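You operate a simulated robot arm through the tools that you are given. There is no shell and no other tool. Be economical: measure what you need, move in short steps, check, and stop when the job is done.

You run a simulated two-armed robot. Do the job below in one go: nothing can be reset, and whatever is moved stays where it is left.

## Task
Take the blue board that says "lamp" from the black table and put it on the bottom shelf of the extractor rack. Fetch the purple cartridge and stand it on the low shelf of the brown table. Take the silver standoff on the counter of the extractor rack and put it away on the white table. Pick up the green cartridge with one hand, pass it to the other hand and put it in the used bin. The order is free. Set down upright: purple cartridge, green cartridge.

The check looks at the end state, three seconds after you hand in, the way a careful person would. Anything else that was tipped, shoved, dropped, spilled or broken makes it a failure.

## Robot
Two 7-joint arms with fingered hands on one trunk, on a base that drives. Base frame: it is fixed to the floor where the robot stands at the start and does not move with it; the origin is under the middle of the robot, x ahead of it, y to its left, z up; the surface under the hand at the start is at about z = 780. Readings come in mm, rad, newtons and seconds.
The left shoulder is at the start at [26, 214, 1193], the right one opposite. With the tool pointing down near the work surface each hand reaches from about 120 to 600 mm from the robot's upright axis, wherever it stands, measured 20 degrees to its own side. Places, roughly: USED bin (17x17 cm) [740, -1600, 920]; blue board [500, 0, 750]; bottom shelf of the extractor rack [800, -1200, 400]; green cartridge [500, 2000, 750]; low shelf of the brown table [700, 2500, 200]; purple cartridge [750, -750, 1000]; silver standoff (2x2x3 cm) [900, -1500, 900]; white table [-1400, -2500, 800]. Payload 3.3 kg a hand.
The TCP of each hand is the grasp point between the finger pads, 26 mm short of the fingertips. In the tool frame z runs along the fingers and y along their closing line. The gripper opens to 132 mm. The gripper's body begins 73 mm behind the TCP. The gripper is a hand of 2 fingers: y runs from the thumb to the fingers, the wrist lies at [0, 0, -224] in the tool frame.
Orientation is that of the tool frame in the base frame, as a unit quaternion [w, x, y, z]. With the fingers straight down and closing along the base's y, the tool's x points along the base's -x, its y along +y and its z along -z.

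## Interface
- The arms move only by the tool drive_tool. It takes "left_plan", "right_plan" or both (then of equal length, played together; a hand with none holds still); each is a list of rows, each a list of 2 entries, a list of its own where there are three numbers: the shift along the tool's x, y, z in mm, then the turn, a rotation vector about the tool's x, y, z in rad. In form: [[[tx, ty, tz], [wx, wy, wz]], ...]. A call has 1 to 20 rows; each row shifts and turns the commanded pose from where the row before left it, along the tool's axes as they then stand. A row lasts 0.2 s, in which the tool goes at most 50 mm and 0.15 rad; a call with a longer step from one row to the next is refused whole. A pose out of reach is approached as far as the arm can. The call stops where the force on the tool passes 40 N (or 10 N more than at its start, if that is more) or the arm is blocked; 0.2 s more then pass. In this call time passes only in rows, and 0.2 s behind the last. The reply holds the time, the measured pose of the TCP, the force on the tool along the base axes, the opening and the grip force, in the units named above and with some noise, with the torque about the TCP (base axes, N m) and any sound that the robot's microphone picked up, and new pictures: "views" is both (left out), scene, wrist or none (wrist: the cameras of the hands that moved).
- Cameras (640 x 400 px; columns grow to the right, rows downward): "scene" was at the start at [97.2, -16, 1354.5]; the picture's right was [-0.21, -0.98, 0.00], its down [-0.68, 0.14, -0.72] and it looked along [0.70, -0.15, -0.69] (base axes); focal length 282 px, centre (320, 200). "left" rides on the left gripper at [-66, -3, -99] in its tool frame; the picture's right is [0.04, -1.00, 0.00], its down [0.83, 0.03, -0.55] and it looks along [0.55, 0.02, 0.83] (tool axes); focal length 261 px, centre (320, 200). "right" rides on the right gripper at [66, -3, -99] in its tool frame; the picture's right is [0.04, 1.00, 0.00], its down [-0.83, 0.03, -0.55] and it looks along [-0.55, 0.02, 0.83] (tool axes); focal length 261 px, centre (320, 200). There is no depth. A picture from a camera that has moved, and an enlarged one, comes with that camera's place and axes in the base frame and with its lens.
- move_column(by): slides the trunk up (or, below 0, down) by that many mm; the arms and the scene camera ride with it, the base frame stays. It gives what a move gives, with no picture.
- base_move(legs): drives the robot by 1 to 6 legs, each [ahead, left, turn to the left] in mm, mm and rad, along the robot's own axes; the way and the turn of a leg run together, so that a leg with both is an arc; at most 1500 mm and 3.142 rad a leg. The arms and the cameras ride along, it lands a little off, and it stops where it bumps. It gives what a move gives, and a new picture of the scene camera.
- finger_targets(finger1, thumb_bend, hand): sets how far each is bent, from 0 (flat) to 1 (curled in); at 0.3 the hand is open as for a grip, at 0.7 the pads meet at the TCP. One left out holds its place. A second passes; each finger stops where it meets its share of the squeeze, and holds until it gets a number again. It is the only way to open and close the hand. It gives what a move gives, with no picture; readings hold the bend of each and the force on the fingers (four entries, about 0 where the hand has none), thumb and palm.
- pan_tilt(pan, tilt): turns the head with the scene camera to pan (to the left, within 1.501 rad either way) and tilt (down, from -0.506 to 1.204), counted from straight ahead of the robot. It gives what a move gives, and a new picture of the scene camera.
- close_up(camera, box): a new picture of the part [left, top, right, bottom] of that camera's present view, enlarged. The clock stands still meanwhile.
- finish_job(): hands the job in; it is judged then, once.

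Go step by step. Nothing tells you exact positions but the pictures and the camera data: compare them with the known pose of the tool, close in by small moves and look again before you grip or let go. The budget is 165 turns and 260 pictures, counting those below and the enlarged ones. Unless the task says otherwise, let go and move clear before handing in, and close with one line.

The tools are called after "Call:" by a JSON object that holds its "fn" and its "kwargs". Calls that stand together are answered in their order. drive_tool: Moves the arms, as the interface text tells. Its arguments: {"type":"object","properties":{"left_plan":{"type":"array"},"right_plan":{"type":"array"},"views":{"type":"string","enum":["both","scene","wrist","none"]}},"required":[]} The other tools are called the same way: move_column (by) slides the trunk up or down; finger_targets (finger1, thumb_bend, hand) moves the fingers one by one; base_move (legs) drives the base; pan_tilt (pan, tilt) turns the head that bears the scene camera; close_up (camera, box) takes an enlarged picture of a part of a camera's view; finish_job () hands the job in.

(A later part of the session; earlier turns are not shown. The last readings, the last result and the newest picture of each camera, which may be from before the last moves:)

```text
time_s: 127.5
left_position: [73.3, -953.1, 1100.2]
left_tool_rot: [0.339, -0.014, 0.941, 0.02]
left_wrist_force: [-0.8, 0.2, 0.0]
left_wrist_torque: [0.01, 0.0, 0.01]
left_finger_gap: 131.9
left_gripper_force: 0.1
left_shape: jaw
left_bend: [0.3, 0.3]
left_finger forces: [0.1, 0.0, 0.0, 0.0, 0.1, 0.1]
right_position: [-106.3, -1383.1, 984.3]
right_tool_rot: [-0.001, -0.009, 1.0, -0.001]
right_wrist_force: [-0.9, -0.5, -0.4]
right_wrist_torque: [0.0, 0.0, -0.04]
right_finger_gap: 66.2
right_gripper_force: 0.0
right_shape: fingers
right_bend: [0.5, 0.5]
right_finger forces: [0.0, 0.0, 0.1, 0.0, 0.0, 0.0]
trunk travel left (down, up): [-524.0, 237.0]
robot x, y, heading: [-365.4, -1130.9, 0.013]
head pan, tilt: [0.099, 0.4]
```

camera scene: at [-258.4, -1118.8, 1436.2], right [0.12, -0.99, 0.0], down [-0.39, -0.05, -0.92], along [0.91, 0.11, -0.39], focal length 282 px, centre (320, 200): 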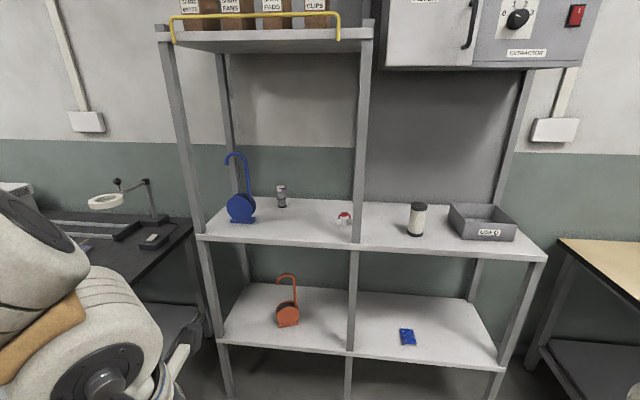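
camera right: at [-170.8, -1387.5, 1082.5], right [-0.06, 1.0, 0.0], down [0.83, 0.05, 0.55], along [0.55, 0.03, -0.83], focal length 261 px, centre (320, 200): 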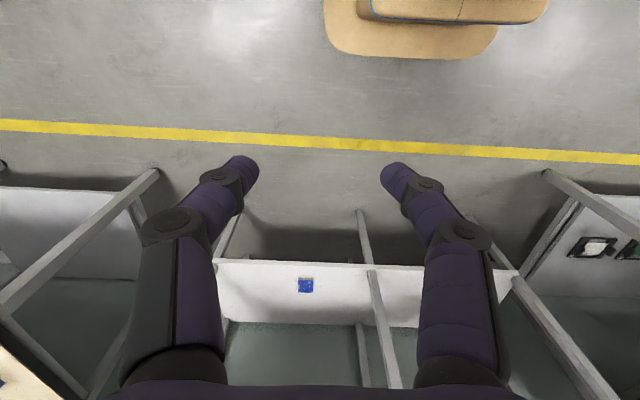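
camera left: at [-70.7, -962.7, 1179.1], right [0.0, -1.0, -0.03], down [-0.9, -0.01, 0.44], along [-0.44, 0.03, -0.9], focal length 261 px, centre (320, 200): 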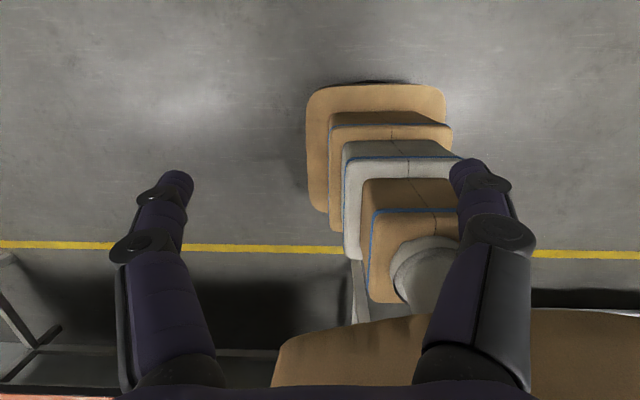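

Tilting works now. I continue to horizontal while extending and lowering to z≈988.

Call:
{"fn": "drive_tool", "kwargs": {"left_plan": [[[-12.9, 0, 31.5], [0, -0.1256, 0]], [[-8.8, 0, 32.8], [0, -0.1256, 0]], [[-4.7, 0, 33.7], [0, -0.1256, 0]], [[-0.5, 0, 34], [0, -0.1256, 0]], [[3.9, 0, 33.8], [0, -0.1256, 0]], [[8.1, 0, 33.1], [0, -0.1256, 0]], [[12.2, 0, 31.8], [0, -0.1256, 0]]], "views": "both"}}

```text
time_s: 129.1
left_position: [281.2, -939.2, 986.4]
left_tool_rot: [0.707, -0.005, 0.707, 0.026]
left_wrist_force: [0.5, -1.1, 1.0]
left_wrist_torque: [-0.03, 0.05, 0.03]
left_finger_gap: 132.1
left_gripper_force: 0.0
left_shape: jaw
left_bend: [0.3, 0.3]
left_finger forces: [0.1, 0.0, 0.1, 0.1, 0.1, 0.1]
right_position: [-104.6, -1385.2, 985.0]
right_tool_rot: [-0.001, -0.01, 1.0, 0.001]
right_wrist_force: [-0.1, -0.1, 0.2]
right_wrist_torque: [0.06, 0.02, 0.03]
right_finger_gap: 65.8
right_gripper_force: 0.0
right_shape: fingers
right_bend: [0.5, 0.5]
right_finger forces: [0.1, 0.0, 0.0, 0.0, 0.0, 0.0]
trunk travel left (down, up): [-524.0, 237.0]
robot x, y, heading: [-366.0, -1130.9, 0.013]
head pan, tilt: [0.099, 0.4]
camera scene: at [-257.9, -1119.6, 1436.1], right [0.12, -0.99, 0.0], down [-0.39, -0.05, -0.92], along [0.91, 0.11, -0.39], focal length 282 px, centre (320, 200)
camera left: at [183.0, -947.6, 1051.2], right [0.04, -1.0, -0.07], down [-0.56, 0.04, -0.83], along [0.83, 0.07, -0.55], focal length 261 px, centre (320, 200)
```

scene: 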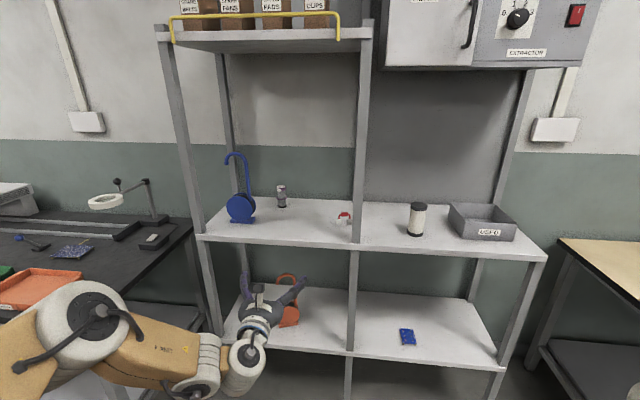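
left: 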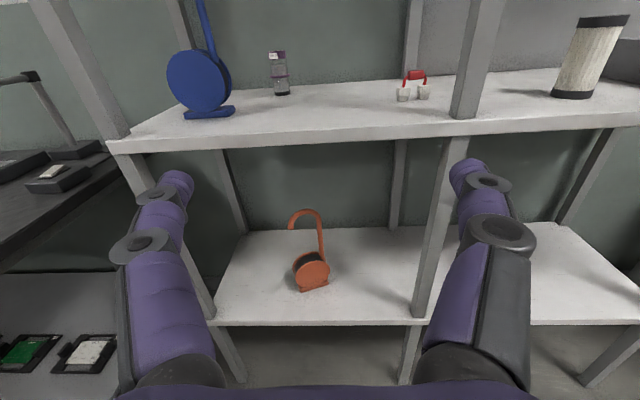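

The view is good, but the left elbow would foul the rack's left post and blue extractor on the way in. I'll use the right hand from above instead (as with the standoff), coming in at 0.3 rad from the right; first the left hand folds back.

Call:
{"fn": "drive_tool", "kwargs": {"left_plan": [[[-12, 0, -32], [0, 0.1256, 0]], [[-8, 0, -33], [0, 0.1256, 0]], [[-4, 0, -34], [0, 0.1256, 0]], [[0.5, 0, -34], [0, 0.1256, 0]], [[5, 0, -33], [0, 0.1256, 0]], [[9, 0, -33], [0, 0.1256, 0]], [[13, 0, -31], [0, 0.1256, 0]], [[0, 0, 0], [0, 0.14, 0]], [[0, 0, 0], [0, 0.14, 0]], [[0, 0, 0], [0, 0.14, 0]], [[0, 0, 0], [0, 0.14, 0]], [[40, 0, 0], [0, 0.13, 0]], [[40, 0, 0], [0, 0, 0]], [[40, 0, 0], [0, 0, 0]]], "views": "none"}}

Call:
{"fn": "move_column", "kwargs": {"by": 85}}

Call:
{"fn": "drive_tool", "kwargs": {"right_plan": [[[-45, 0, 0], [0, 0, 0]], [[-45, 0, 0], [0, 0, 0]], [[-45, 0, 0], [0, 0, 0]], [[-45, 0, 0], [0, 0, 0]], [[-45, 0, 0], [0, 0, 0]], [[0, 0, 0], [0, -0.134, 0]], [[0, 0, 0], [0, -0.133, 0]], [[0, 0, 0], [0, -0.133, 0]]], "views": "scene"}}

```text
time_s: 132.1
left_position: [-30.1, -997.2, 753.5]
left_tool_rot: [0.039, -0.04, 0.998, 0.034]
left_wrist_force: [-0.7, 0.1, -0.9]
left_wrist_torque: [0.01, -0.01, 0.05]
left_finger_gap: 132.0
left_gripper_force: 0.0
left_shape: jaw
left_bend: [0.3, 0.3]
left_finger forces: [0.1, 0.0, 0.0, 0.1, 0.0, 0.1]
left hand out of reach, approached as far as the arm can: row 5, 6, 7, 8, 9, 10, 11, 12, 13, 14
right_position: [-107.0, -1384.2, 984.1]
right_tool_rot: [0.0, -0.01, 1.0, -0.001]
right_wrist_force: [-1.4, 0.2, 0.3]
right_wrist_torque: [-0.01, -0.01, 0.0]
right_finger_gap: 66.3
right_gripper_force: 0.1
right_shape: fingers
right_bend: [0.5, 0.5]
right_finger forces: [0.1, 0.0, 0.0, 0.0, 0.1, 0.1]
trunk travel left (down, up): [-524.0, 237.0]
robot x, y, heading: [-363.5, -1129.2, 0.019]
head pan, tilt: [0.099, 0.4]
```

```text
time_s: 133.3
left_position: [-33.0, -1004.6, 836.0]
left_tool_rot: [0.035, -0.036, 0.998, 0.029]
left_wrist_force: [0.5, 0.4, 0.4]
left_wrist_torque: [-0.02, -0.01, -0.02]
left_finger_gap: 131.9
left_gripper_force: 0.0
left_shape: jaw
left_bend: [0.3, 0.3]
left_finger forces: [0.0, 0.1, 0.1, 0.0, 0.1, 0.1]
right_position: [-105.1, -1382.5, 1070.5]
right_tool_rot: [-0.002, -0.009, 1.0, -0.001]
right_wrist_force: [-0.5, -1.0, 0.1]
right_wrist_torque: [0.01, 0.0, -0.02]
right_finger_gap: 66.2
right_gripper_force: 0.1
right_shape: fingers
right_bend: [0.5, 0.5]
right_finger forces: [0.1, 0.0, 0.0, 0.0, 0.0, 0.1]
trunk travel left (down, up): [-609.0, 152.0]
robot x, y, heading: [-364.5, -1131.5, 0.018]
head pan, tilt: [0.099, 0.4]
```

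```text
time_s: 135.1
left_position: [-37.6, -1005.3, 833.2]
left_tool_rot: [0.032, -0.036, 0.998, 0.029]
left_wrist_force: [-0.6, -0.9, 0.3]
left_wrist_torque: [-0.02, 0.0, 0.02]
left_finger_gap: 132.1
left_gripper_force: 0.0
left_shape: jaw
left_bend: [0.3, 0.3]
left_finger forces: [0.0, 0.0, 0.0, 0.1, 0.0, 0.1]
right_position: [117.8, -1380.6, 1069.5]
right_tool_rot: [0.199, -0.01, 0.98, 0.002]
right_wrist_force: [-0.8, 0.2, -0.7]
right_wrist_torque: [0.04, -0.03, -0.01]
right_finger_gap: 66.1
right_gripper_force: 0.0
right_shape: fingers
right_bend: [0.5, 0.5]
right_finger forces: [0.0, 0.1, 0.0, 0.0, 0.0, 0.0]
trunk travel left (down, up): [-609.0, 152.0]
robot x, y, heading: [-362.3, -1135.0, 0.023]
head pan, tilt: [0.099, 0.4]
camera scene: at [-262.5, -1119.9, 1521.4], right [0.12, -0.99, 0.0], down [-0.39, -0.05, -0.92], along [0.91, 0.11, -0.39], focal length 282 px, centre (320, 200)
```

scene: 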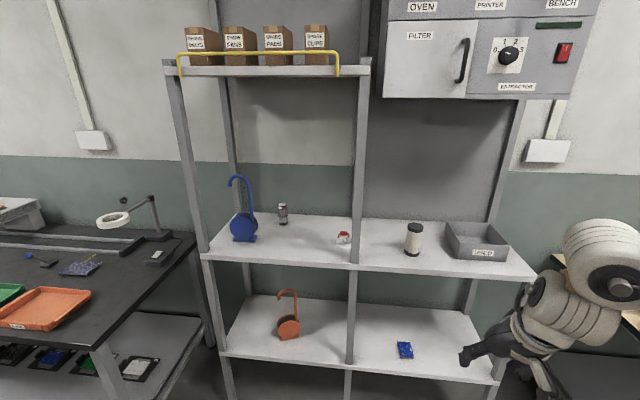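

I raise the left hand, extend the right, then drive to a staging pose about 150 mm short of the cartridge.

Call:
{"fn": "drive_tool", "kwargs": {"left_plan": [[[0, 0, -45], [0, 0, 0]], [[0, 0, -45], [0, 0, 0]], [[0, 0, -45], [0, 0, 0]], [[0, 0, -45], [0, 0, 0]]], "right_plan": [[[-35, 0, 15], [0, 0, 0]], [[-35, 0, 15], [0, 0, 0]], [[-34, 0, 14], [0, 0, 0]], [[-34, 0, 14], [0, 0, 0]]], "views": "none"}}

Call:
{"fn": "base_move", "kwargs": {"legs": [[0, 0, 0.277], [0, 201, 0], [487, 0, 0]]}}

Call:
{"fn": "close_up", "kwargs": {"camera": "right", "box": [0, 0, 640, 400]}}

```text
time_s: 135.8
left_position: [-25.7, -947.1, 841.2]
left_tool_rot: [0.026, -0.065, 0.99, 0.12]
left_wrist_force: [0.0, 0.3, -0.2]
left_wrist_torque: [-0.01, 0.03, -0.02]
left_finger_gap: 132.1
left_gripper_force: 0.1
left_shape: jaw
left_bend: [0.3, 0.3]
left_finger forces: [0.0, 0.0, 0.0, 0.0, 0.0, 0.0]
left hand out of reach, approached as far as the arm can: row 1, 2, 3
right_position: [209.3, -1377.4, 1069.1]
right_tool_rot: [0.198, -0.01, 0.98, 0.001]
right_wrist_force: [0.2, 0.3, 0.0]
right_wrist_torque: [-0.04, 0.02, 0.02]
right_finger_gap: 66.1
right_gripper_force: 0.0
right_shape: fingers
right_bend: [0.5, 0.5]
right_finger forces: [0.0, 0.0, 0.0, 0.0, 0.0, 0.1]
trunk travel left (down, up): [-609.0, 152.0]
robot x, y, heading: [-363.7, -1131.6, 0.019]
head pan, tilt: [0.099, 0.4]
stopped in row 3 (left hand): the arm was blocked; the commanded pose is now the measured one
```

```text
time_s: 140.8
left_position: [324.4, -530.7, 840.2]
left_tool_rot: [0.008, -0.198, 0.973, 0.122]
left_wrist_force: [0.8, -0.8, 0.6]
left_wrist_torque: [0.04, 0.03, 0.01]
left_finger_gap: 132.0
left_gripper_force: 0.2
left_shape: jaw
left_bend: [0.3, 0.3]
left_finger forces: [0.0, 0.1, 0.0, 0.0, 0.1, 0.0]
right_position: [666.6, -881.3, 1068.7]
right_tool_rot: [0.195, -0.143, 0.97, 0.029]
right_wrist_force: [0.0, 0.8, 0.4]
right_wrist_torque: [0.01, 0.02, 0.04]
right_finger_gap: 66.4
right_gripper_force: 0.1
right_shape: fingers
right_bend: [0.5, 0.5]
right_finger forces: [0.0, 0.0, 0.1, 0.0, 0.0, 0.1]
trunk travel left (down, up): [-609.0, 152.0]
robot x, y, heading: [48.7, -803.4, 0.293]
head pan, tilt: [0.099, 0.4]
camera scene: at [144.1, -757.2, 1521.2], right [0.38, -0.92, 0.0], down [-0.36, -0.15, -0.92], along [0.85, 0.35, -0.39], focal length 282 px, centre (320, 200)
```

scene: 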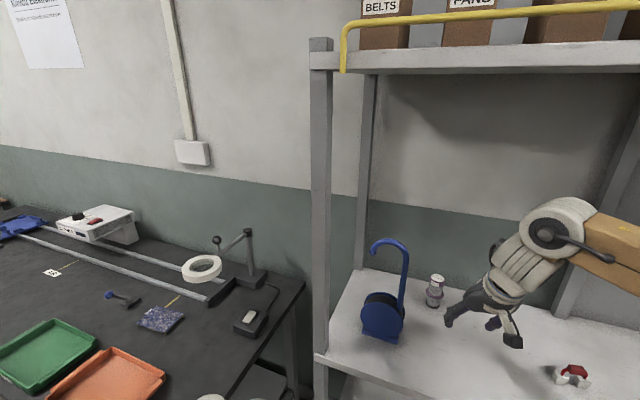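

```text
1.00 times, centred on (320, 200) of right (not enlarged: the box is as wide or as high as the picture)
camera zoom: at [572.9, -911.9, 1133.2], right [-0.32, 0.95, -0.02], down [0.52, 0.19, 0.83], along [0.79, 0.26, -0.55], focal length 261 px, centre (320, 200)
```

zoom: 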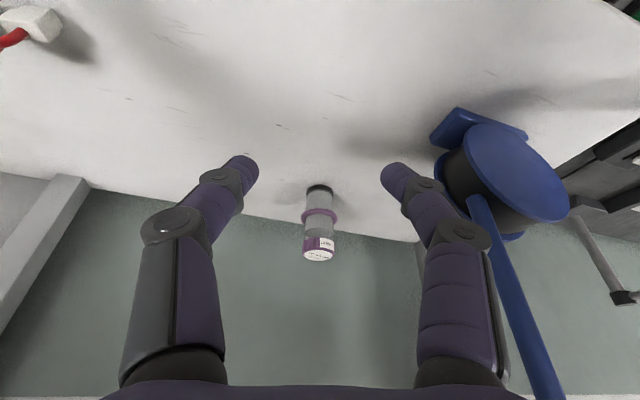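

The cartridge is at about [862, -818], directly on my line and 200 mm ahead. I extend the arm 60 mm and drive 135 mm, staying above the cap.

Call:
{"fn": "drive_tool", "kwargs": {"right_plan": [[[-28, 2, 12], [0, 0, 0]], [[-28, 2, 12], [0, 0, 0]]], "views": "none"}}

Call:
{"fn": "base_move", "kwargs": {"legs": [[120, 0, 0]]}}

Call:
{"fn": "close_up", "kwargs": {"camera": "right", "box": [0, 0, 640, 400]}}

```text
time_s: 141.4
left_position: [323.4, -528.1, 841.4]
left_tool_rot: [0.009, -0.198, 0.973, 0.122]
left_wrist_force: [-0.5, 0.4, 0.0]
left_wrist_torque: [-0.04, -0.02, 0.01]
left_finger_gap: 131.9
left_gripper_force: 0.1
left_shape: jaw
left_bend: [0.3, 0.3]
left_finger forces: [0.0, 0.0, 0.0, 0.0, 0.0, 0.0]
right_position: [721.1, -854.6, 1071.6]
right_tool_rot: [0.196, -0.145, 0.969, 0.028]
right_wrist_force: [-0.7, -0.3, -0.4]
right_wrist_torque: [0.0, -0.02, -0.02]
right_finger_gap: 66.4
right_gripper_force: 0.0
right_shape: fingers
right_bend: [0.5, 0.5]
right_finger forces: [0.0, 0.0, 0.1, 0.1, 0.1, 0.0]
trunk travel left (down, up): [-609.0, 152.0]
robot x, y, heading: [48.0, -795.5, 0.292]
head pan, tilt: [0.099, 0.4]
```

```text
time_s: 142.7
left_position: [438.5, -495.2, 841.3]
left_tool_rot: [0.008, -0.197, 0.973, 0.122]
left_wrist_force: [0.7, 0.4, -0.2]
left_wrist_torque: [-0.02, -0.01, -0.01]
left_finger_gap: 132.1
left_gripper_force: 0.1
left_shape: jaw
left_bend: [0.3, 0.3]
left_finger forces: [0.1, 0.0, 0.0, 0.1, 0.0, 0.0]
right_position: [838.3, -824.9, 1069.4]
right_tool_rot: [0.194, -0.141, 0.97, 0.029]
right_wrist_force: [0.6, 0.4, -0.4]
right_wrist_torque: [-0.01, 0.03, 0.01]
right_finger_gap: 66.2
right_gripper_force: 0.1
right_shape: fingers
right_bend: [0.5, 0.5]
right_finger forces: [0.0, 0.0, 0.0, 0.1, 0.1, 0.1]
trunk travel left (down, up): [-609.0, 152.0]
robot x, y, heading: [162.6, -762.3, 0.294]
head pan, tilt: [0.099, 0.4]
camera scene: at [259.5, -722.5, 1521.1], right [0.38, -0.92, 0.0], down [-0.36, -0.15, -0.92], along [0.85, 0.35, -0.39], focal length 282 px, centre (320, 200)
```

scene: 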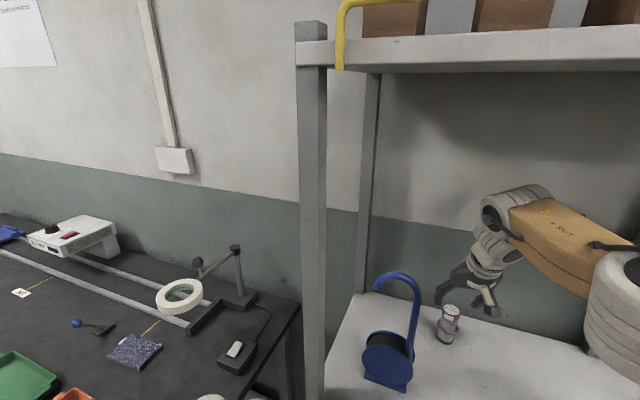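

```text
1.00 times, centred on (320, 200) of right (not enlarged: the box is as wide or as high as the picture)
camera zoom: at [744.5, -855.4, 1134.4], right [-0.32, 0.95, -0.02], down [0.52, 0.19, 0.83], along [0.79, 0.26, -0.56], focal length 261 px, centre (320, 200)
```

zoom: 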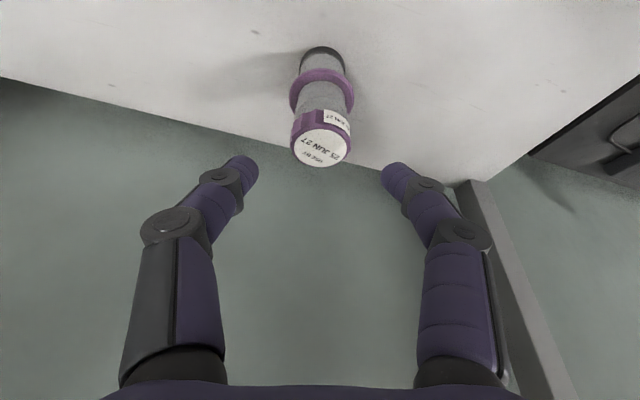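

Cap centre is at about [856, -819, 1016]. I descend along a slanted line so that the pads end on the body between ring and cap.

Call:
{"fn": "drive_tool", "kwargs": {"right_plan": [[[5, 0, 18], [0, 0, 0]], [[5, 1, 18], [0, 0, 0]], [[5, 0, 18], [0, 0, 0]], [[3.5, 0, 17], [0, 0, 0]]], "views": "wrist"}}

Call:
{"fn": "close_up", "kwargs": {"camera": "scene", "box": [400, 230, 544, 320]}}

```text
time_s: 143.7
left_position: [438.3, -495.3, 842.3]
left_tool_rot: [0.008, -0.198, 0.973, 0.122]
left_wrist_force: [0.8, -1.0, -0.3]
left_wrist_torque: [0.0, 0.02, -0.01]
left_finger_gap: 132.2
left_gripper_force: 0.1
left_shape: jaw
left_bend: [0.3, 0.3]
left_finger forces: [0.1, 0.0, 0.0, 0.0, 0.0, 0.1]
right_position: [847.0, -821.1, 999.3]
right_tool_rot: [0.196, -0.142, 0.97, 0.029]
right_wrist_force: [0.7, -0.1, 1.2]
right_wrist_torque: [-0.02, -0.02, -0.01]
right_finger_gap: 66.2
right_gripper_force: 0.0
right_shape: fingers
right_bend: [0.5, 0.5]
right_finger forces: [0.1, 0.0, 0.1, 0.1, 0.1, 0.1]
trunk travel left (down, up): [-609.0, 152.0]
robot x, y, heading: [161.3, -759.5, 0.297]
head pan, tilt: [0.099, 0.4]
camera right: at [753.3, -851.5, 1063.4], right [-0.32, 0.95, -0.02], down [0.52, 0.19, 0.83], along [0.79, 0.26, -0.55], focal length 261 px, centre (320, 200)
```

right: 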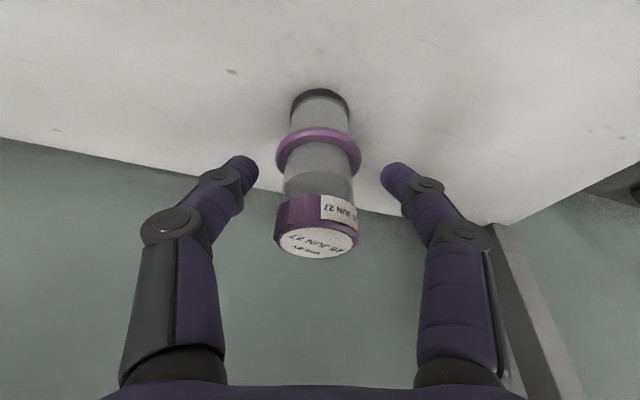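

```text
4.44 times, centred on (472, 275) of scene
camera zoom: at [257.6, -723.3, 1521.3], right [0.38, -0.92, 0.0], down [-0.36, -0.15, -0.92], along [0.85, 0.35, -0.39], focal length 1255 px, centre (-356, -133)
```

zoom: 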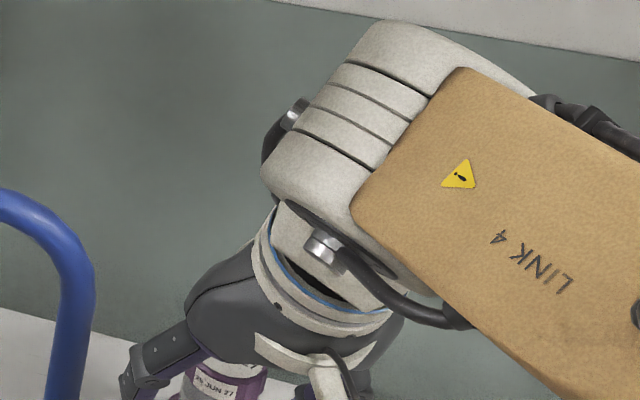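

The pads are level with the clear body between ring and cap, centred. I close.

Call:
{"fn": "finger_targets", "kwargs": {"hand": "right", "finger1": 0.7, "thumb_bend": 0.7}}

Call:
{"fn": "close_up", "kwargs": {"camera": "right", "box": [160, 60, 480, 260]}}

```text
time_s: 144.7
left_position: [437.6, -495.9, 842.0]
left_tool_rot: [0.008, -0.198, 0.972, 0.123]
left_wrist_force: [0.4, -0.1, 0.8]
left_wrist_torque: [0.01, 0.03, 0.01]
left_finger_gap: 131.9
left_gripper_force: 0.0
left_shape: jaw
left_bend: [0.3, 0.3]
left_finger forces: [0.0, 0.0, 0.0, 0.0, 0.0, 0.0]
right_position: [846.2, -819.8, 999.0]
right_tool_rot: [0.195, -0.142, 0.97, 0.029]
right_wrist_force: [-0.5, -1.0, -0.5]
right_wrist_torque: [-0.03, 0.05, -0.01]
right_finger_gap: 31.3
right_gripper_force: 8.7
right_shape: fingers
right_bend: [0.6, 0.65]
right_finger forces: [8.8, 0.0, 0.1, 0.0, 9.1, 0.1]
trunk travel left (down, up): [-609.0, 152.0]
robot x, y, heading: [161.2, -763.3, 0.294]
head pan, tilt: [0.099, 0.4]
```

```text
2.00 times, centred on (320, 160) of right
camera zoom: at [753.0, -851.5, 1063.5], right [-0.32, 0.95, -0.02], down [0.52, 0.19, 0.83], along [0.79, 0.26, -0.55], focal length 521 px, centre (320, 280)
```

zoom: 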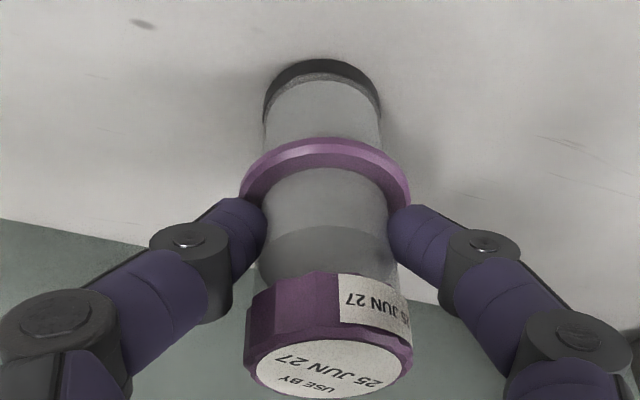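

Gripped on both sides with about 9 N. I lift it 70 mm with the trunk and check.

Call:
{"fn": "move_column", "kwargs": {"by": 70}}

Call:
{"fn": "close_up", "kwargs": {"camera": "right", "box": [0, 0, 640, 400]}}

```text
time_s: 145.8
left_position: [438.5, -497.0, 911.8]
left_tool_rot: [0.009, -0.198, 0.973, 0.122]
left_wrist_force: [0.0, -0.1, -0.1]
left_wrist_torque: [-0.01, 0.02, 0.03]
left_finger_gap: 132.0
left_gripper_force: 0.2
left_shape: jaw
left_bend: [0.3, 0.3]
left_finger forces: [0.1, 0.0, 0.1, 0.1, 0.1, 0.1]
right_position: [847.7, -821.4, 1067.6]
right_tool_rot: [0.196, -0.142, 0.97, 0.029]
right_wrist_force: [-0.1, -0.9, -2.4]
right_wrist_torque: [0.01, 0.06, 0.0]
right_finger_gap: 31.3
right_gripper_force: 8.4
right_shape: fingers
right_bend: [0.6, 0.65]
right_finger forces: [9.1, 0.0, 0.0, 0.1, 8.5, 0.1]
trunk travel left (down, up): [-679.0, 82.0]
robot x, y, heading: [166.9, -764.6, 0.292]
head pan, tilt: [0.099, 0.4]
```

```text
1.00 times, centred on (320, 200) of right (not enlarged: the box is as wide or as high as the picture)
camera zoom: at [753.0, -851.9, 1132.1], right [-0.32, 0.95, -0.02], down [0.52, 0.19, 0.83], along [0.79, 0.26, -0.55], focal length 261 px, centre (320, 200)
```

zoom: 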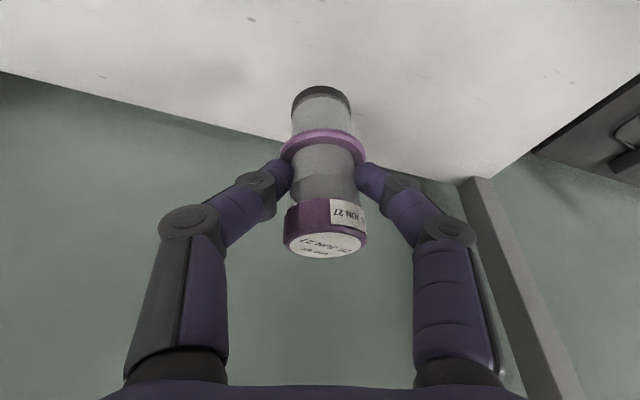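

Held upright and stable. I back out and drive along the room toward the brown table, then look.

Call:
{"fn": "base_move", "kwargs": {"legs": [[-520, 0, 0], [-120, 0, -0.292], [0, 1500, 0], [0, 800, 0]]}}

Call:
{"fn": "pan_tilt", "kwargs": {"pan": 0.2, "tilt": 0.4}}

```text
time_s: 160.7
left_position: [-182.6, 1573.5, 910.4]
left_tool_rot: [0.024, -0.073, 0.99, 0.121]
left_wrist_force: [-0.7, 0.3, -0.5]
left_wrist_torque: [0.03, -0.02, -0.01]
left_finger_gap: 132.0
left_gripper_force: 0.1
left_shape: jaw
left_bend: [0.3, 0.3]
left_finger forces: [0.1, 0.0, 0.1, 0.1, 0.0, 0.0]
right_position: [131.4, 1155.1, 1068.8]
right_tool_rot: [0.198, -0.019, 0.98, 0.004]
right_wrist_force: [-0.3, -0.3, -3.1]
right_wrist_torque: [-0.02, 0.03, -0.02]
right_finger_gap: 31.1
right_gripper_force: 8.9
right_shape: fingers
right_bend: [0.6, 0.65]
right_finger forces: [8.7, 0.0, 0.1, 0.1, 8.4, 0.0]
trunk travel left (down, up): [-679.0, 82.0]
robot x, y, heading: [-515.2, 1381.1, 0.04]
head pan, tilt: [0.099, 0.4]
camera scene: at [-416.2, 1399.0, 1591.2], right [0.14, -0.99, 0.0], down [-0.39, -0.05, -0.92], along [0.91, 0.13, -0.39], focal length 282 px, centre (320, 200)
```

scene: 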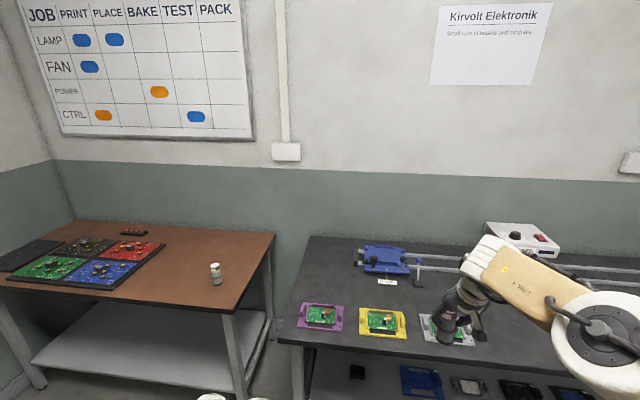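

```text
time_s: 161.4
left_position: [-181.7, 1574.2, 910.1]
left_tool_rot: [0.023, -0.073, 0.99, 0.121]
left_wrist_force: [0.4, -0.2, -0.6]
left_wrist_torque: [0.05, 0.0, -0.04]
left_finger_gap: 132.1
left_gripper_force: 0.1
left_shape: jaw
left_bend: [0.3, 0.3]
left_finger forces: [0.0, 0.1, 0.0, 0.1, 0.0, 0.1]
right_position: [130.4, 1156.1, 1068.0]
right_tool_rot: [0.197, -0.018, 0.98, 0.003]
right_wrist_force: [-0.1, 0.7, -1.7]
right_wrist_torque: [0.04, 0.06, -0.01]
right_finger_gap: 31.0
right_gripper_force: 8.6
right_shape: fingers
right_bend: [0.6, 0.65]
right_finger forces: [8.8, 0.0, 0.0, 0.0, 8.3, 0.0]
trunk travel left (down, up): [-679.0, 82.0]
robot x, y, heading: [-517.1, 1389.1, 0.032]
head pan, tilt: [0.201, 0.4]
camera scene: at [-417.9, 1407.4, 1591.2], right [0.24, -0.97, 0.0], down [-0.38, -0.09, -0.92], along [0.9, 0.22, -0.39], focal length 282 px, centre (320, 200)
```

scene: 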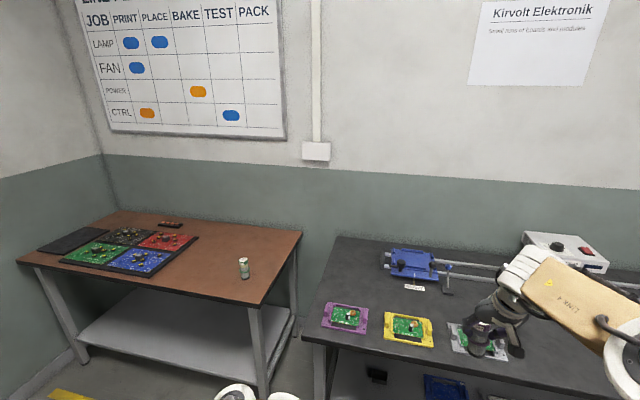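

Now I see the brown table (x 359–958, y 1850–3100, top ≈780) with the green cartridge on it at about [514, 1976] and a low shelf under it. I first lift the left hand out of its folded pose and drive to face the shelf.

Call:
{"fn": "drive_tool", "kwargs": {"left_plan": [[[-30, 0, -20], [0, 0, 0]], [[-30, 0, -30], [0, 0, 0]], [[-20, 0, -40], [0, 0, 0]], [[0, 0, -40], [0, 0, 0]], [[0, 0, -40], [0, 0, 0]], [[0, 0, -40], [0, 0, 0]]], "views": "none"}}

Call:
{"fn": "base_move", "kwargs": {"legs": [[0, 0, -0.032], [0, 1160, 0]]}}

Call:
{"fn": "move_column", "kwargs": {"by": -500}}

Call:
{"fn": "pan_tilt", "kwargs": {"pan": 0.0, "tilt": 0.5}}

```text
time_s: 162.8
left_position: [-52.6, 1513.5, 1084.7]
left_tool_rot: [0.022, -0.073, 0.99, 0.12]
left_wrist_force: [-0.4, -0.7, 0.0]
left_wrist_torque: [-0.02, -0.01, 0.02]
left_finger_gap: 132.3
left_gripper_force: 0.1
left_shape: jaw
left_bend: [0.3, 0.3]
left_finger forces: [0.1, 0.1, 0.1, 0.0, 0.1, 0.1]
left hand out of reach, approached as far as the arm can: row 1, 2, 3, 4, 5, 6
right_position: [130.4, 1155.1, 1068.2]
right_tool_rot: [0.197, -0.018, 0.98, 0.004]
right_wrist_force: [-0.8, -0.2, -2.9]
right_wrist_torque: [0.02, 0.03, 0.02]
right_finger_gap: 30.9
right_gripper_force: 8.2
right_shape: fingers
right_bend: [0.6, 0.65]
right_finger forces: [8.8, 0.0, 0.0, 0.0, 8.4, 0.0]
trunk travel left (down, up): [-679.0, 82.0]
robot x, y, heading: [-514.9, 1384.1, 0.035]
head pan, tilt: [0.201, 0.4]
```

```text
time_s: 169.0
left_position: [-71.4, 2661.3, 1084.1]
left_tool_rot: [0.023, -0.07, 0.99, 0.12]
left_wrist_force: [-0.4, 0.7, -0.2]
left_wrist_torque: [0.0, 0.02, -0.01]
left_finger_gap: 132.0
left_gripper_force: 0.0
left_shape: jaw
left_bend: [0.3, 0.3]
left_finger forces: [0.0, 0.0, 0.0, 0.1, 0.0, 0.0]
right_position: [109.1, 2302.6, 1067.1]
right_tool_rot: [0.198, -0.015, 0.98, 0.003]
right_wrist_force: [0.5, -0.1, -2.0]
right_wrist_torque: [-0.05, 0.08, 0.0]
right_finger_gap: 31.3
right_gripper_force: 9.0
right_shape: fingers
right_bend: [0.6, 0.65]
right_finger forces: [8.7, 0.1, 0.1, 0.0, 8.3, 0.0]
trunk travel left (down, up): [-679.0, 82.0]
robot x, y, heading: [-537.5, 2536.7, 0.033]
head pan, tilt: [0.201, 0.4]
camera scene: at [-438.5, 2557.6, 1591.2], right [0.23, -0.97, 0.0], down [-0.38, -0.09, -0.92], along [0.9, 0.21, -0.39], focal length 282 px, centre (320, 200)
```

scene: 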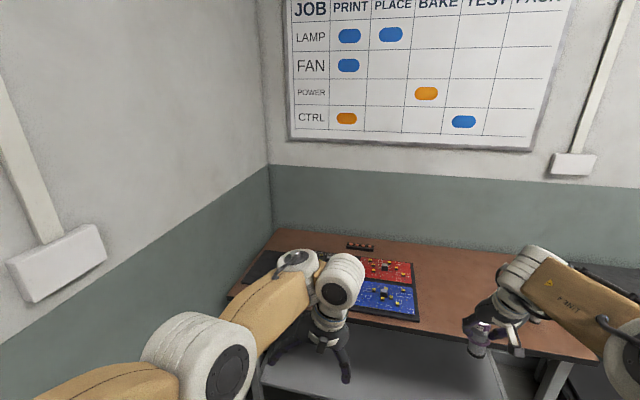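

```text
refused: -500 is not a number from -400 to 400
```

```text
time_s: 169.7
left_position: [-72.1, 2660.9, 1083.0]
left_tool_rot: [0.025, -0.07, 0.99, 0.121]
left_wrist_force: [-0.6, -0.2, -0.2]
left_wrist_torque: [0.0, 0.01, 0.02]
left_finger_gap: 132.0
left_gripper_force: 0.0
left_shape: jaw
left_bend: [0.3, 0.3]
left_finger forces: [0.0, 0.1, 0.0, 0.1, 0.0, 0.0]
right_position: [108.3, 2302.7, 1067.4]
right_tool_rot: [0.198, -0.015, 0.98, 0.003]
right_wrist_force: [0.8, -0.8, -3.1]
right_wrist_torque: [-0.01, 0.05, 0.03]
right_finger_gap: 31.3
right_gripper_force: 8.5
right_shape: fingers
right_bend: [0.6, 0.65]
right_finger forces: [8.7, 0.0, 0.0, 0.0, 8.1, 0.1]
trunk travel left (down, up): [-679.0, 82.0]
robot x, y, heading: [-537.9, 2536.0, 0.034]
head pan, tilt: [0.0, 0.499]
camera scene: at [-437.7, 2538.7, 1582.1], right [0.03, -1.0, 0.0], down [-0.48, -0.01, -0.88], along [0.88, 0.03, -0.48], focal length 282 px, centre (320, 200)
```

scene: 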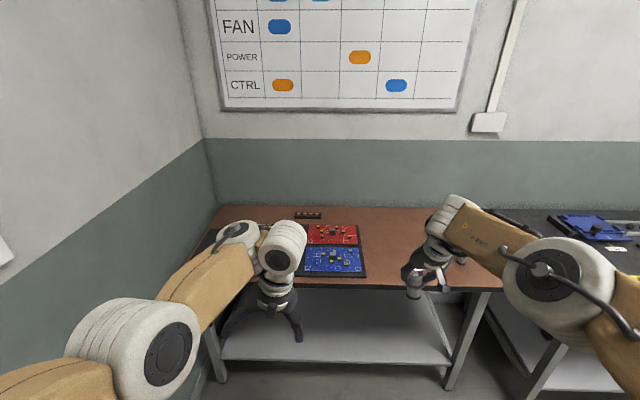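

The low shelf is empty; its front edge is near x≈395 and z≈225. I lower the trunk fully, pulling the left hand back a bit.

Call:
{"fn": "drive_tool", "kwargs": {"left_plan": [[[30, 0, 0], [0, 0, 0]], [[30, 0, 0], [0, 0, 0]], [[30, 0, 0], [0, 0, 0]]], "views": "none"}}

Call:
{"fn": "move_column", "kwargs": {"by": -400}}

Call:
{"fn": "move_column", "kwargs": {"by": -270}}

Call:
{"fn": "pan_tilt", "kwargs": {"pan": -0.2, "tilt": 0.6}}

Call:
{"fn": "close_up", "kwargs": {"camera": "right", "box": [0, 0, 640, 400]}}

```text
time_s: 170.7
left_position: [-83.6, 2660.4, 1061.3]
left_tool_rot: [0.028, -0.102, 0.985, 0.136]
left_wrist_force: [-0.6, -0.1, 0.0]
left_wrist_torque: [-0.02, 0.01, -0.02]
left_finger_gap: 131.9
left_gripper_force: 0.0
left_shape: jaw
left_bend: [0.3, 0.3]
left_finger forces: [0.1, 0.0, 0.0, 0.0, 0.0, 0.0]
left hand out of reach, approached as far as the arm can: row 1, 2, 3
right_position: [108.3, 2302.0, 1066.2]
right_tool_rot: [0.197, -0.016, 0.98, 0.004]
right_wrist_force: [0.4, 0.3, -2.4]
right_wrist_torque: [0.0, 0.07, 0.02]
right_finger_gap: 30.9
right_gripper_force: 8.7
right_shape: fingers
right_bend: [0.6, 0.65]
right_finger forces: [8.9, 0.0, 0.0, 0.0, 8.2, 0.0]
trunk travel left (down, up): [-679.0, 82.0]
robot x, y, heading: [-541.8, 2536.3, 0.03]
head pan, tilt: [0.0, 0.499]
stopped in row 3 (left hand): the arm was blocked; the commanded pose is now the measured one
```

```text
time_s: 174.6
left_position: [-101.1, 2659.4, 610.6]
left_tool_rot: [-0.03, -0.094, 0.985, 0.139]
left_wrist_force: [-0.1, -0.4, -0.8]
left_wrist_torque: [-0.02, -0.03, -0.01]
left_finger_gap: 132.0
left_gripper_force: 0.1
left_shape: jaw
left_bend: [0.3, 0.3]
left_finger forces: [0.0, 0.0, 0.0, 0.1, 0.0, 0.0]
right_position: [108.6, 2303.4, 667.6]
right_tool_rot: [0.199, -0.016, 0.98, 0.004]
right_wrist_force: [0.4, -0.3, -1.2]
right_wrist_torque: [0.02, 0.05, 0.0]
right_finger_gap: 31.4
right_gripper_force: 8.9
right_shape: fingers
right_bend: [0.6, 0.65]
right_finger forces: [8.7, 0.0, 0.0, 0.2, 8.3, 0.0]
trunk travel left (down, up): [-279.0, 482.0]
robot x, y, heading: [-536.7, 2533.8, 0.036]
head pan, tilt: [0.0, 0.499]
```

```text
time_s: 177.3
left_position: [-170.4, 2656.7, 236.5]
left_tool_rot: [-0.176, -0.073, 0.97, 0.149]
left_wrist_force: [0.2, 0.9, 0.5]
left_wrist_torque: [0.0, -0.02, -0.01]
left_finger_gap: 131.9
left_gripper_force: 0.0
left_shape: jaw
left_bend: [0.3, 0.3]
left_finger forces: [0.1, 0.1, 0.1, 0.0, 0.0, 0.0]
right_position: [108.8, 2300.7, 398.3]
right_tool_rot: [0.198, -0.015, 0.98, 0.003]
right_wrist_force: [-0.4, -1.1, -2.9]
right_wrist_torque: [-0.04, 0.03, 0.0]
right_finger_gap: 31.2
right_gripper_force: 8.7
right_shape: fingers
right_bend: [0.6, 0.65]
right_finger forces: [8.7, 0.0, 0.0, 0.0, 8.2, 0.0]
trunk travel left (down, up): [-9.0, 752.0]
robot x, y, heading: [-536.9, 2530.4, 0.031]
head pan, tilt: [0.0, 0.499]
```

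```text
time_s: 178.0
left_position: [-170.6, 2658.3, 236.4]
left_tool_rot: [-0.176, -0.072, 0.97, 0.149]
left_wrist_force: [-0.1, -0.4, 0.7]
left_wrist_torque: [0.01, 0.0, -0.01]
left_finger_gap: 132.1
left_gripper_force: 0.0
left_shape: jaw
left_bend: [0.3, 0.3]
left_finger forces: [0.1, 0.0, 0.0, 0.0, 0.0, 0.0]
right_position: [108.6, 2302.7, 397.3]
right_tool_rot: [0.198, -0.015, 0.98, 0.003]
right_wrist_force: [-1.2, 0.9, -3.3]
right_wrist_torque: [-0.02, 0.04, 0.01]
right_finger_gap: 31.0
right_gripper_force: 8.1
right_shape: fingers
right_bend: [0.6, 0.65]
right_finger forces: [8.6, 0.0, 0.1, 0.0, 8.2, 0.0]
trunk travel left (down, up): [-9.0, 752.0]
robot x, y, heading: [-536.4, 2533.4, 0.03]
head pan, tilt: [-0.201, 0.6]
camera scene: at [-312.1, 2525.2, 889.3], right [-0.17, -0.99, 0.0], down [-0.56, 0.1, -0.82], along [0.81, -0.14, -0.57], focal length 282 px, centre (320, 200)
```

scene: 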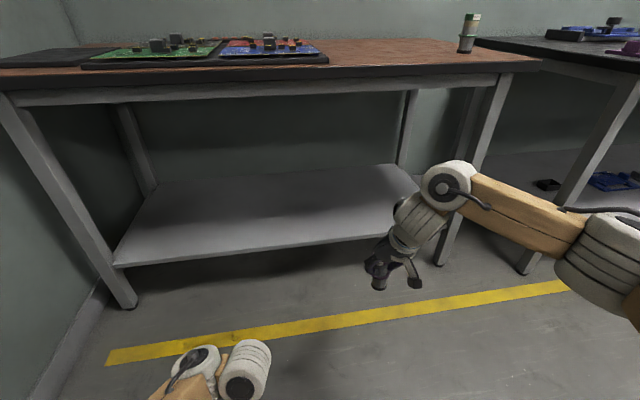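

```text
1.00 times, centred on (320, 200) of right (not enlarged: the box is as wide or as high as the picture)
camera zoom: at [9.7, 2296.8, 462.3], right [-0.07, 1.0, -0.02], down [0.55, 0.05, 0.83], along [0.83, 0.05, -0.55], focal length 261 px, centre (320, 200)
```

zoom: 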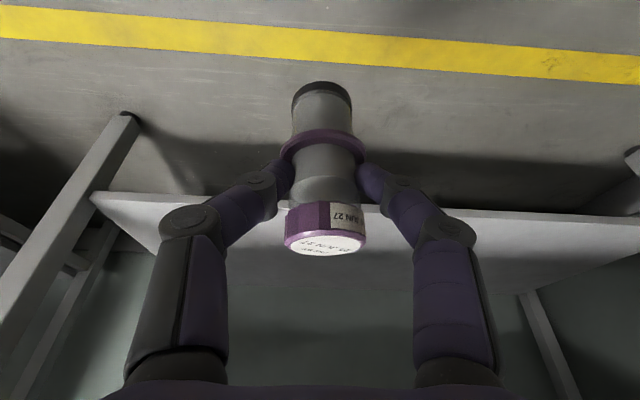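

Shelf estimates give z≈205 and front edge x≈400, with the apron's underside at z≈719. I lower the hand 50 mm and drive in 300 mm first.

Call:
{"fn": "drive_tool", "kwargs": {"right_plan": [[[10, 0, 23], [0, 0, 0]], [[10, 0, 23], [0, 0, 0]]], "views": "none"}}

Call:
{"fn": "base_move", "kwargs": {"legs": [[260, 0, -0.03]]}}

Call:
{"fn": "close_up", "kwargs": {"camera": "right", "box": [0, 0, 640, 400]}}

```text
time_s: 178.6
left_position: [-170.5, 2656.3, 236.0]
left_tool_rot: [-0.177, -0.072, 0.97, 0.149]
left_wrist_force: [0.4, 1.0, 0.0]
left_wrist_torque: [-0.02, -0.03, 0.0]
left_finger_gap: 132.0
left_gripper_force: 0.0
left_shape: jaw
left_bend: [0.3, 0.3]
left_finger forces: [0.1, 0.0, 0.0, 0.1, 0.1, 0.0]
right_position: [109.1, 2302.1, 347.4]
right_tool_rot: [0.198, -0.015, 0.98, 0.003]
right_wrist_force: [0.1, 0.1, -2.7]
right_wrist_torque: [-0.02, 0.05, 0.01]
right_finger_gap: 31.0
right_gripper_force: 8.3
right_shape: fingers
right_bend: [0.6, 0.65]
right_finger forces: [8.7, 0.1, 0.0, 0.1, 8.1, 0.0]
trunk travel left (down, up): [-9.0, 752.0]
robot x, y, heading: [-539.0, 2534.6, 0.031]
head pan, tilt: [-0.201, 0.6]
```

```text
time_s: 180.5
left_position: [89.7, 2650.2, 236.2]
left_tool_rot: [-0.174, -0.057, 0.971, 0.152]
left_wrist_force: [0.0, 0.3, 0.3]
left_wrist_torque: [-0.01, -0.01, -0.02]
left_finger_gap: 132.2
left_gripper_force: 0.0
left_shape: jaw
left_bend: [0.3, 0.3]
left_finger forces: [0.0, 0.0, 0.0, 0.0, 0.0, 0.0]
right_position: [356.3, 2285.3, 347.7]
right_tool_rot: [0.198, 0.001, 0.98, 0.001]
right_wrist_force: [0.3, 0.1, -1.4]
right_wrist_torque: [-0.02, 0.02, 0.02]
right_finger_gap: 31.0
right_gripper_force: 8.6
right_shape: fingers
right_bend: [0.6, 0.65]
right_finger forces: [8.6, 0.0, 0.0, 0.1, 8.1, 0.1]
trunk travel left (down, up): [-9.0, 752.0]
robot x, y, heading: [-277.8, 2538.2, -0.004]
head pan, tilt: [-0.201, 0.6]
camera scene: at [-56.2, 2521.4, 889.3], right [-0.2, -0.98, 0.0], down [-0.55, 0.11, -0.82], along [0.81, -0.17, -0.57], focal length 282 px, centre (320, 200)
```

scene: 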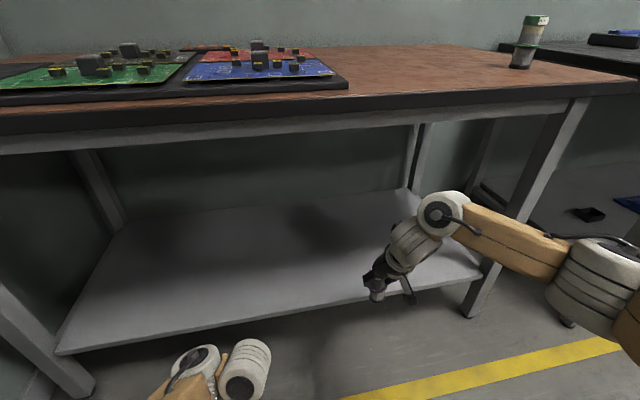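

```text
1.00 times, centred on (320, 200) of right (not enlarged: the box is as wide or as high as the picture)
camera zoom: at [257.7, 2282.0, 412.7], right [-0.04, 1.0, -0.02], down [0.55, 0.03, 0.83], along [0.83, 0.02, -0.55], focal length 261 px, centre (320, 200)
```

zoom: 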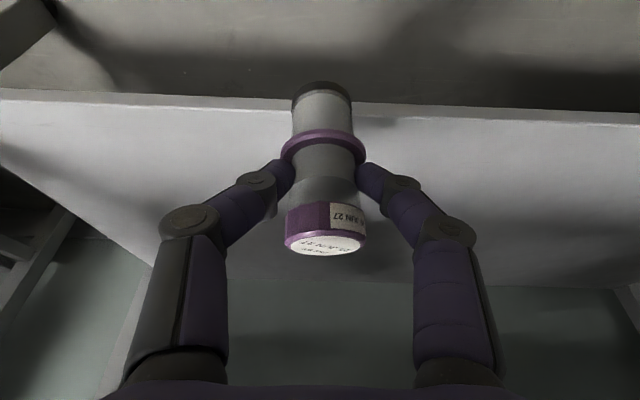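

The shelf works out at z≈204, front edge x≈412. I drive in 155 mm more so that the cartridge is about 110 mm behind the edge.

Call:
{"fn": "base_move", "kwargs": {"legs": [[155, 0, 0]]}}

Call:
{"fn": "drive_tool", "kwargs": {"right_plan": [[[7, 0, 17], [0, 0, 0]], [[7, 0, 17], [0, 0, 0]], [[6, 0, 14], [0, 0, 0]]], "views": "wrist"}}

```text
time_s: 181.9
left_position: [244.0, 2651.1, 237.1]
left_tool_rot: [-0.174, -0.059, 0.971, 0.151]
left_wrist_force: [0.0, -0.1, -0.6]
left_wrist_torque: [0.02, 0.01, 0.01]
left_finger_gap: 132.2
left_gripper_force: 0.2
left_shape: jaw
left_bend: [0.3, 0.3]
left_finger forces: [0.1, 0.0, 0.1, 0.0, 0.0, 0.1]
right_position: [511.2, 2287.2, 348.7]
right_tool_rot: [0.198, 0.0, 0.98, 0.0]
right_wrist_force: [0.9, 0.5, -2.2]
right_wrist_torque: [0.04, 0.06, 0.0]
right_finger_gap: 31.0
right_gripper_force: 8.4
right_shape: fingers
right_bend: [0.6, 0.65]
right_finger forces: [8.5, 0.1, 0.0, 0.0, 8.1, 0.1]
trunk travel left (down, up): [-9.0, 752.0]
robot x, y, heading: [-127.5, 2537.4, 0.001]
head pan, tilt: [-0.201, 0.6]
camera scene: at [98.2, 2522.2, 889.3], right [-0.2, -0.98, 0.0], down [-0.55, 0.11, -0.82], along [0.81, -0.16, -0.57], focal length 282 px, centre (320, 200)
```

scene: 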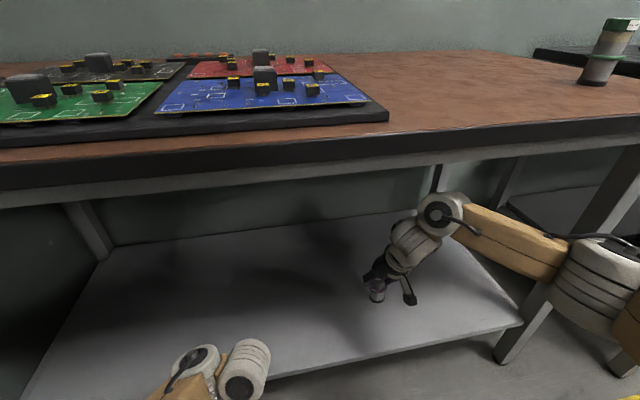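

```text
time_s: 182.7
left_position: [243.5, 2651.0, 237.0]
left_tool_rot: [-0.174, -0.06, 0.971, 0.152]
left_wrist_force: [-0.5, 0.0, -0.5]
left_wrist_torque: [-0.01, -0.01, 0.0]
left_finger_gap: 132.0
left_gripper_force: 0.1
left_shape: jaw
left_bend: [0.3, 0.3]
left_finger forces: [0.1, 0.0, 0.0, 0.0, 0.1, 0.1]
right_position: [512.5, 2285.7, 298.9]
right_tool_rot: [0.201, -0.001, 0.98, 0.0]
right_wrist_force: [-4.6, -3.2, 16.2]
right_wrist_torque: [-0.07, -0.11, -0.05]
right_finger_gap: 30.6
right_gripper_force: 12.0
right_shape: fingers
right_bend: [0.61, 0.66]
right_finger forces: [10.6, 0.1, 0.0, 0.1, 13.8, 0.1]
trunk travel left (down, up): [-9.0, 752.0]
robot x, y, heading: [-125.9, 2538.5, -0.003]
head pan, tilt: [-0.201, 0.6]
camera right: at [413.3, 2283.6, 364.0], right [-0.04, 1.0, -0.02], down [0.55, 0.03, 0.84], along [0.83, 0.02, -0.55], focal length 261 px, centre (320, 200)
```

right: 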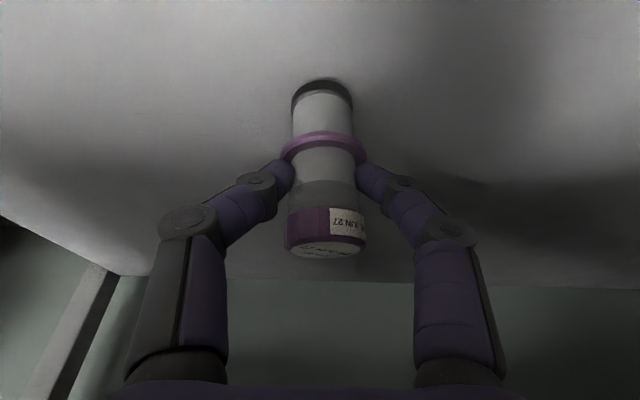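

Contact already at TCP z 299. I ease up 3 mm and check before releasing.

Call:
{"fn": "drive_tool", "kwargs": {"right_plan": [[[-1.2, 0, -2.8], [0, 0, 0]]], "views": "none"}}

Call:
{"fn": "close_up", "kwargs": {"camera": "right", "box": [160, 60, 480, 260]}}

```text
time_s: 183.1
left_position: [242.8, 2651.4, 237.0]
left_tool_rot: [-0.173, -0.06, 0.971, 0.152]
left_wrist_force: [0.3, 0.2, 0.6]
left_wrist_torque: [-0.01, 0.01, 0.03]
left_finger_gap: 132.3
left_gripper_force: 0.1
left_shape: jaw
left_bend: [0.3, 0.3]
left_finger forces: [0.1, 0.0, 0.1, 0.1, 0.0, 0.1]
right_position: [512.0, 2286.4, 301.0]
right_tool_rot: [0.198, -0.001, 0.98, -0.001]
right_wrist_force: [-3.1, -2.0, 11.2]
right_wrist_torque: [-0.03, -0.05, -0.04]
right_finger_gap: 30.7
right_gripper_force: 11.6
right_shape: fingers
right_bend: [0.61, 0.66]
right_finger forces: [10.5, 0.0, 0.1, 0.1, 12.6, 0.0]
trunk travel left (down, up): [-9.0, 752.0]
robot x, y, heading: [-124.6, 2538.8, 0.001]
head pan, tilt: [-0.201, 0.6]
```

```text
2.00 times, centred on (320, 160) of right
camera zoom: at [412.5, 2283.5, 364.6], right [-0.04, 1.0, -0.02], down [0.55, 0.04, 0.83], along [0.83, 0.02, -0.55], focal length 521 px, centre (320, 280)
```

zoom: 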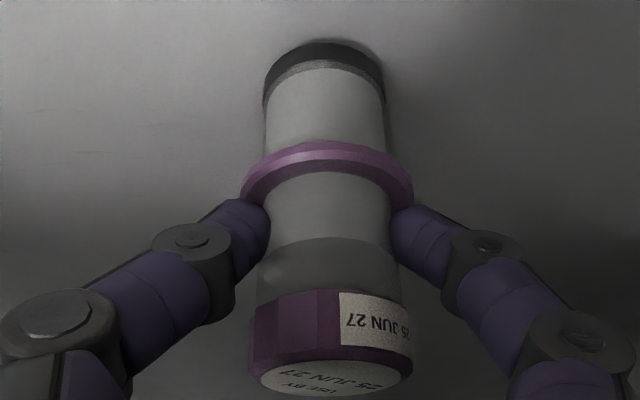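

Call:
{"fn": "drive_tool", "kwargs": {"right_plan": [[[-1.2, 0, -2.8], [0, 0, 0]]], "views": "none"}}

Call:
{"fn": "close_up", "kwargs": {"camera": "right", "box": [160, 60, 480, 260]}}

Call:
{"fn": "close_up", "kwargs": {"camera": "scene", "box": [340, 200, 484, 290]}}

```text
time_s: 183.5
left_position: [243.8, 2651.9, 236.0]
left_tool_rot: [-0.175, -0.06, 0.971, 0.152]
left_wrist_force: [0.5, 0.8, 0.6]
left_wrist_torque: [-0.01, -0.01, -0.03]
left_finger_gap: 132.1
left_gripper_force: 0.1
left_shape: jaw
left_bend: [0.3, 0.3]
left_finger forces: [0.1, 0.0, 0.0, 0.1, 0.0, 0.0]
right_position: [511.0, 2286.0, 301.6]
right_tool_rot: [0.197, -0.002, 0.98, 0.001]
right_wrist_force: [-1.5, 0.9, 1.1]
right_wrist_torque: [-0.01, -0.01, 0.01]
right_finger_gap: 30.9
right_gripper_force: 9.8
right_shape: fingers
right_bend: [0.61, 0.66]
right_finger forces: [9.3, 0.0, 0.1, 0.0, 9.4, 0.0]
trunk travel left (down, up): [-9.0, 752.0]
robot x, y, heading: [-127.2, 2538.7, 0.001]
head pan, tilt: [-0.201, 0.6]
```

```text
2.00 times, centred on (320, 160) of right
camera zoom: at [412.6, 2283.4, 366.0], right [-0.04, 1.0, -0.02], down [0.56, 0.04, 0.83], along [0.83, 0.02, -0.56], focal length 521 px, centre (320, 280)
```

zoom: 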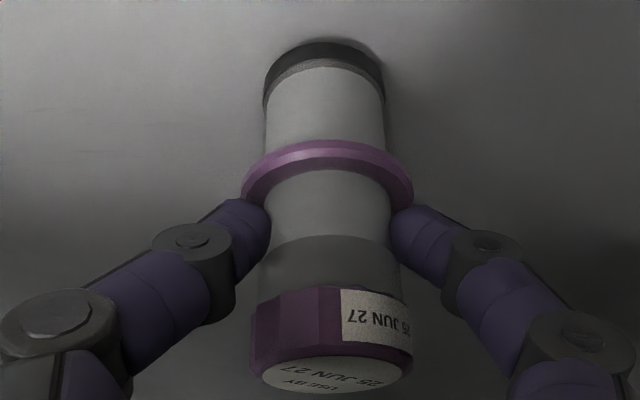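

```text
4.44 times, centred on (412, 245) of scene
camera zoom: at [98.0, 2522.4, 889.1], right [-0.2, -0.98, 0.0], down [-0.55, 0.11, -0.82], along [0.81, -0.16, -0.57], focal length 1255 px, centre (-89, 0)
```

zoom: 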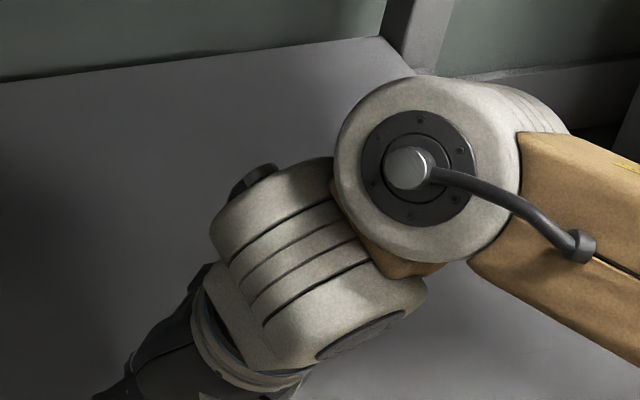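

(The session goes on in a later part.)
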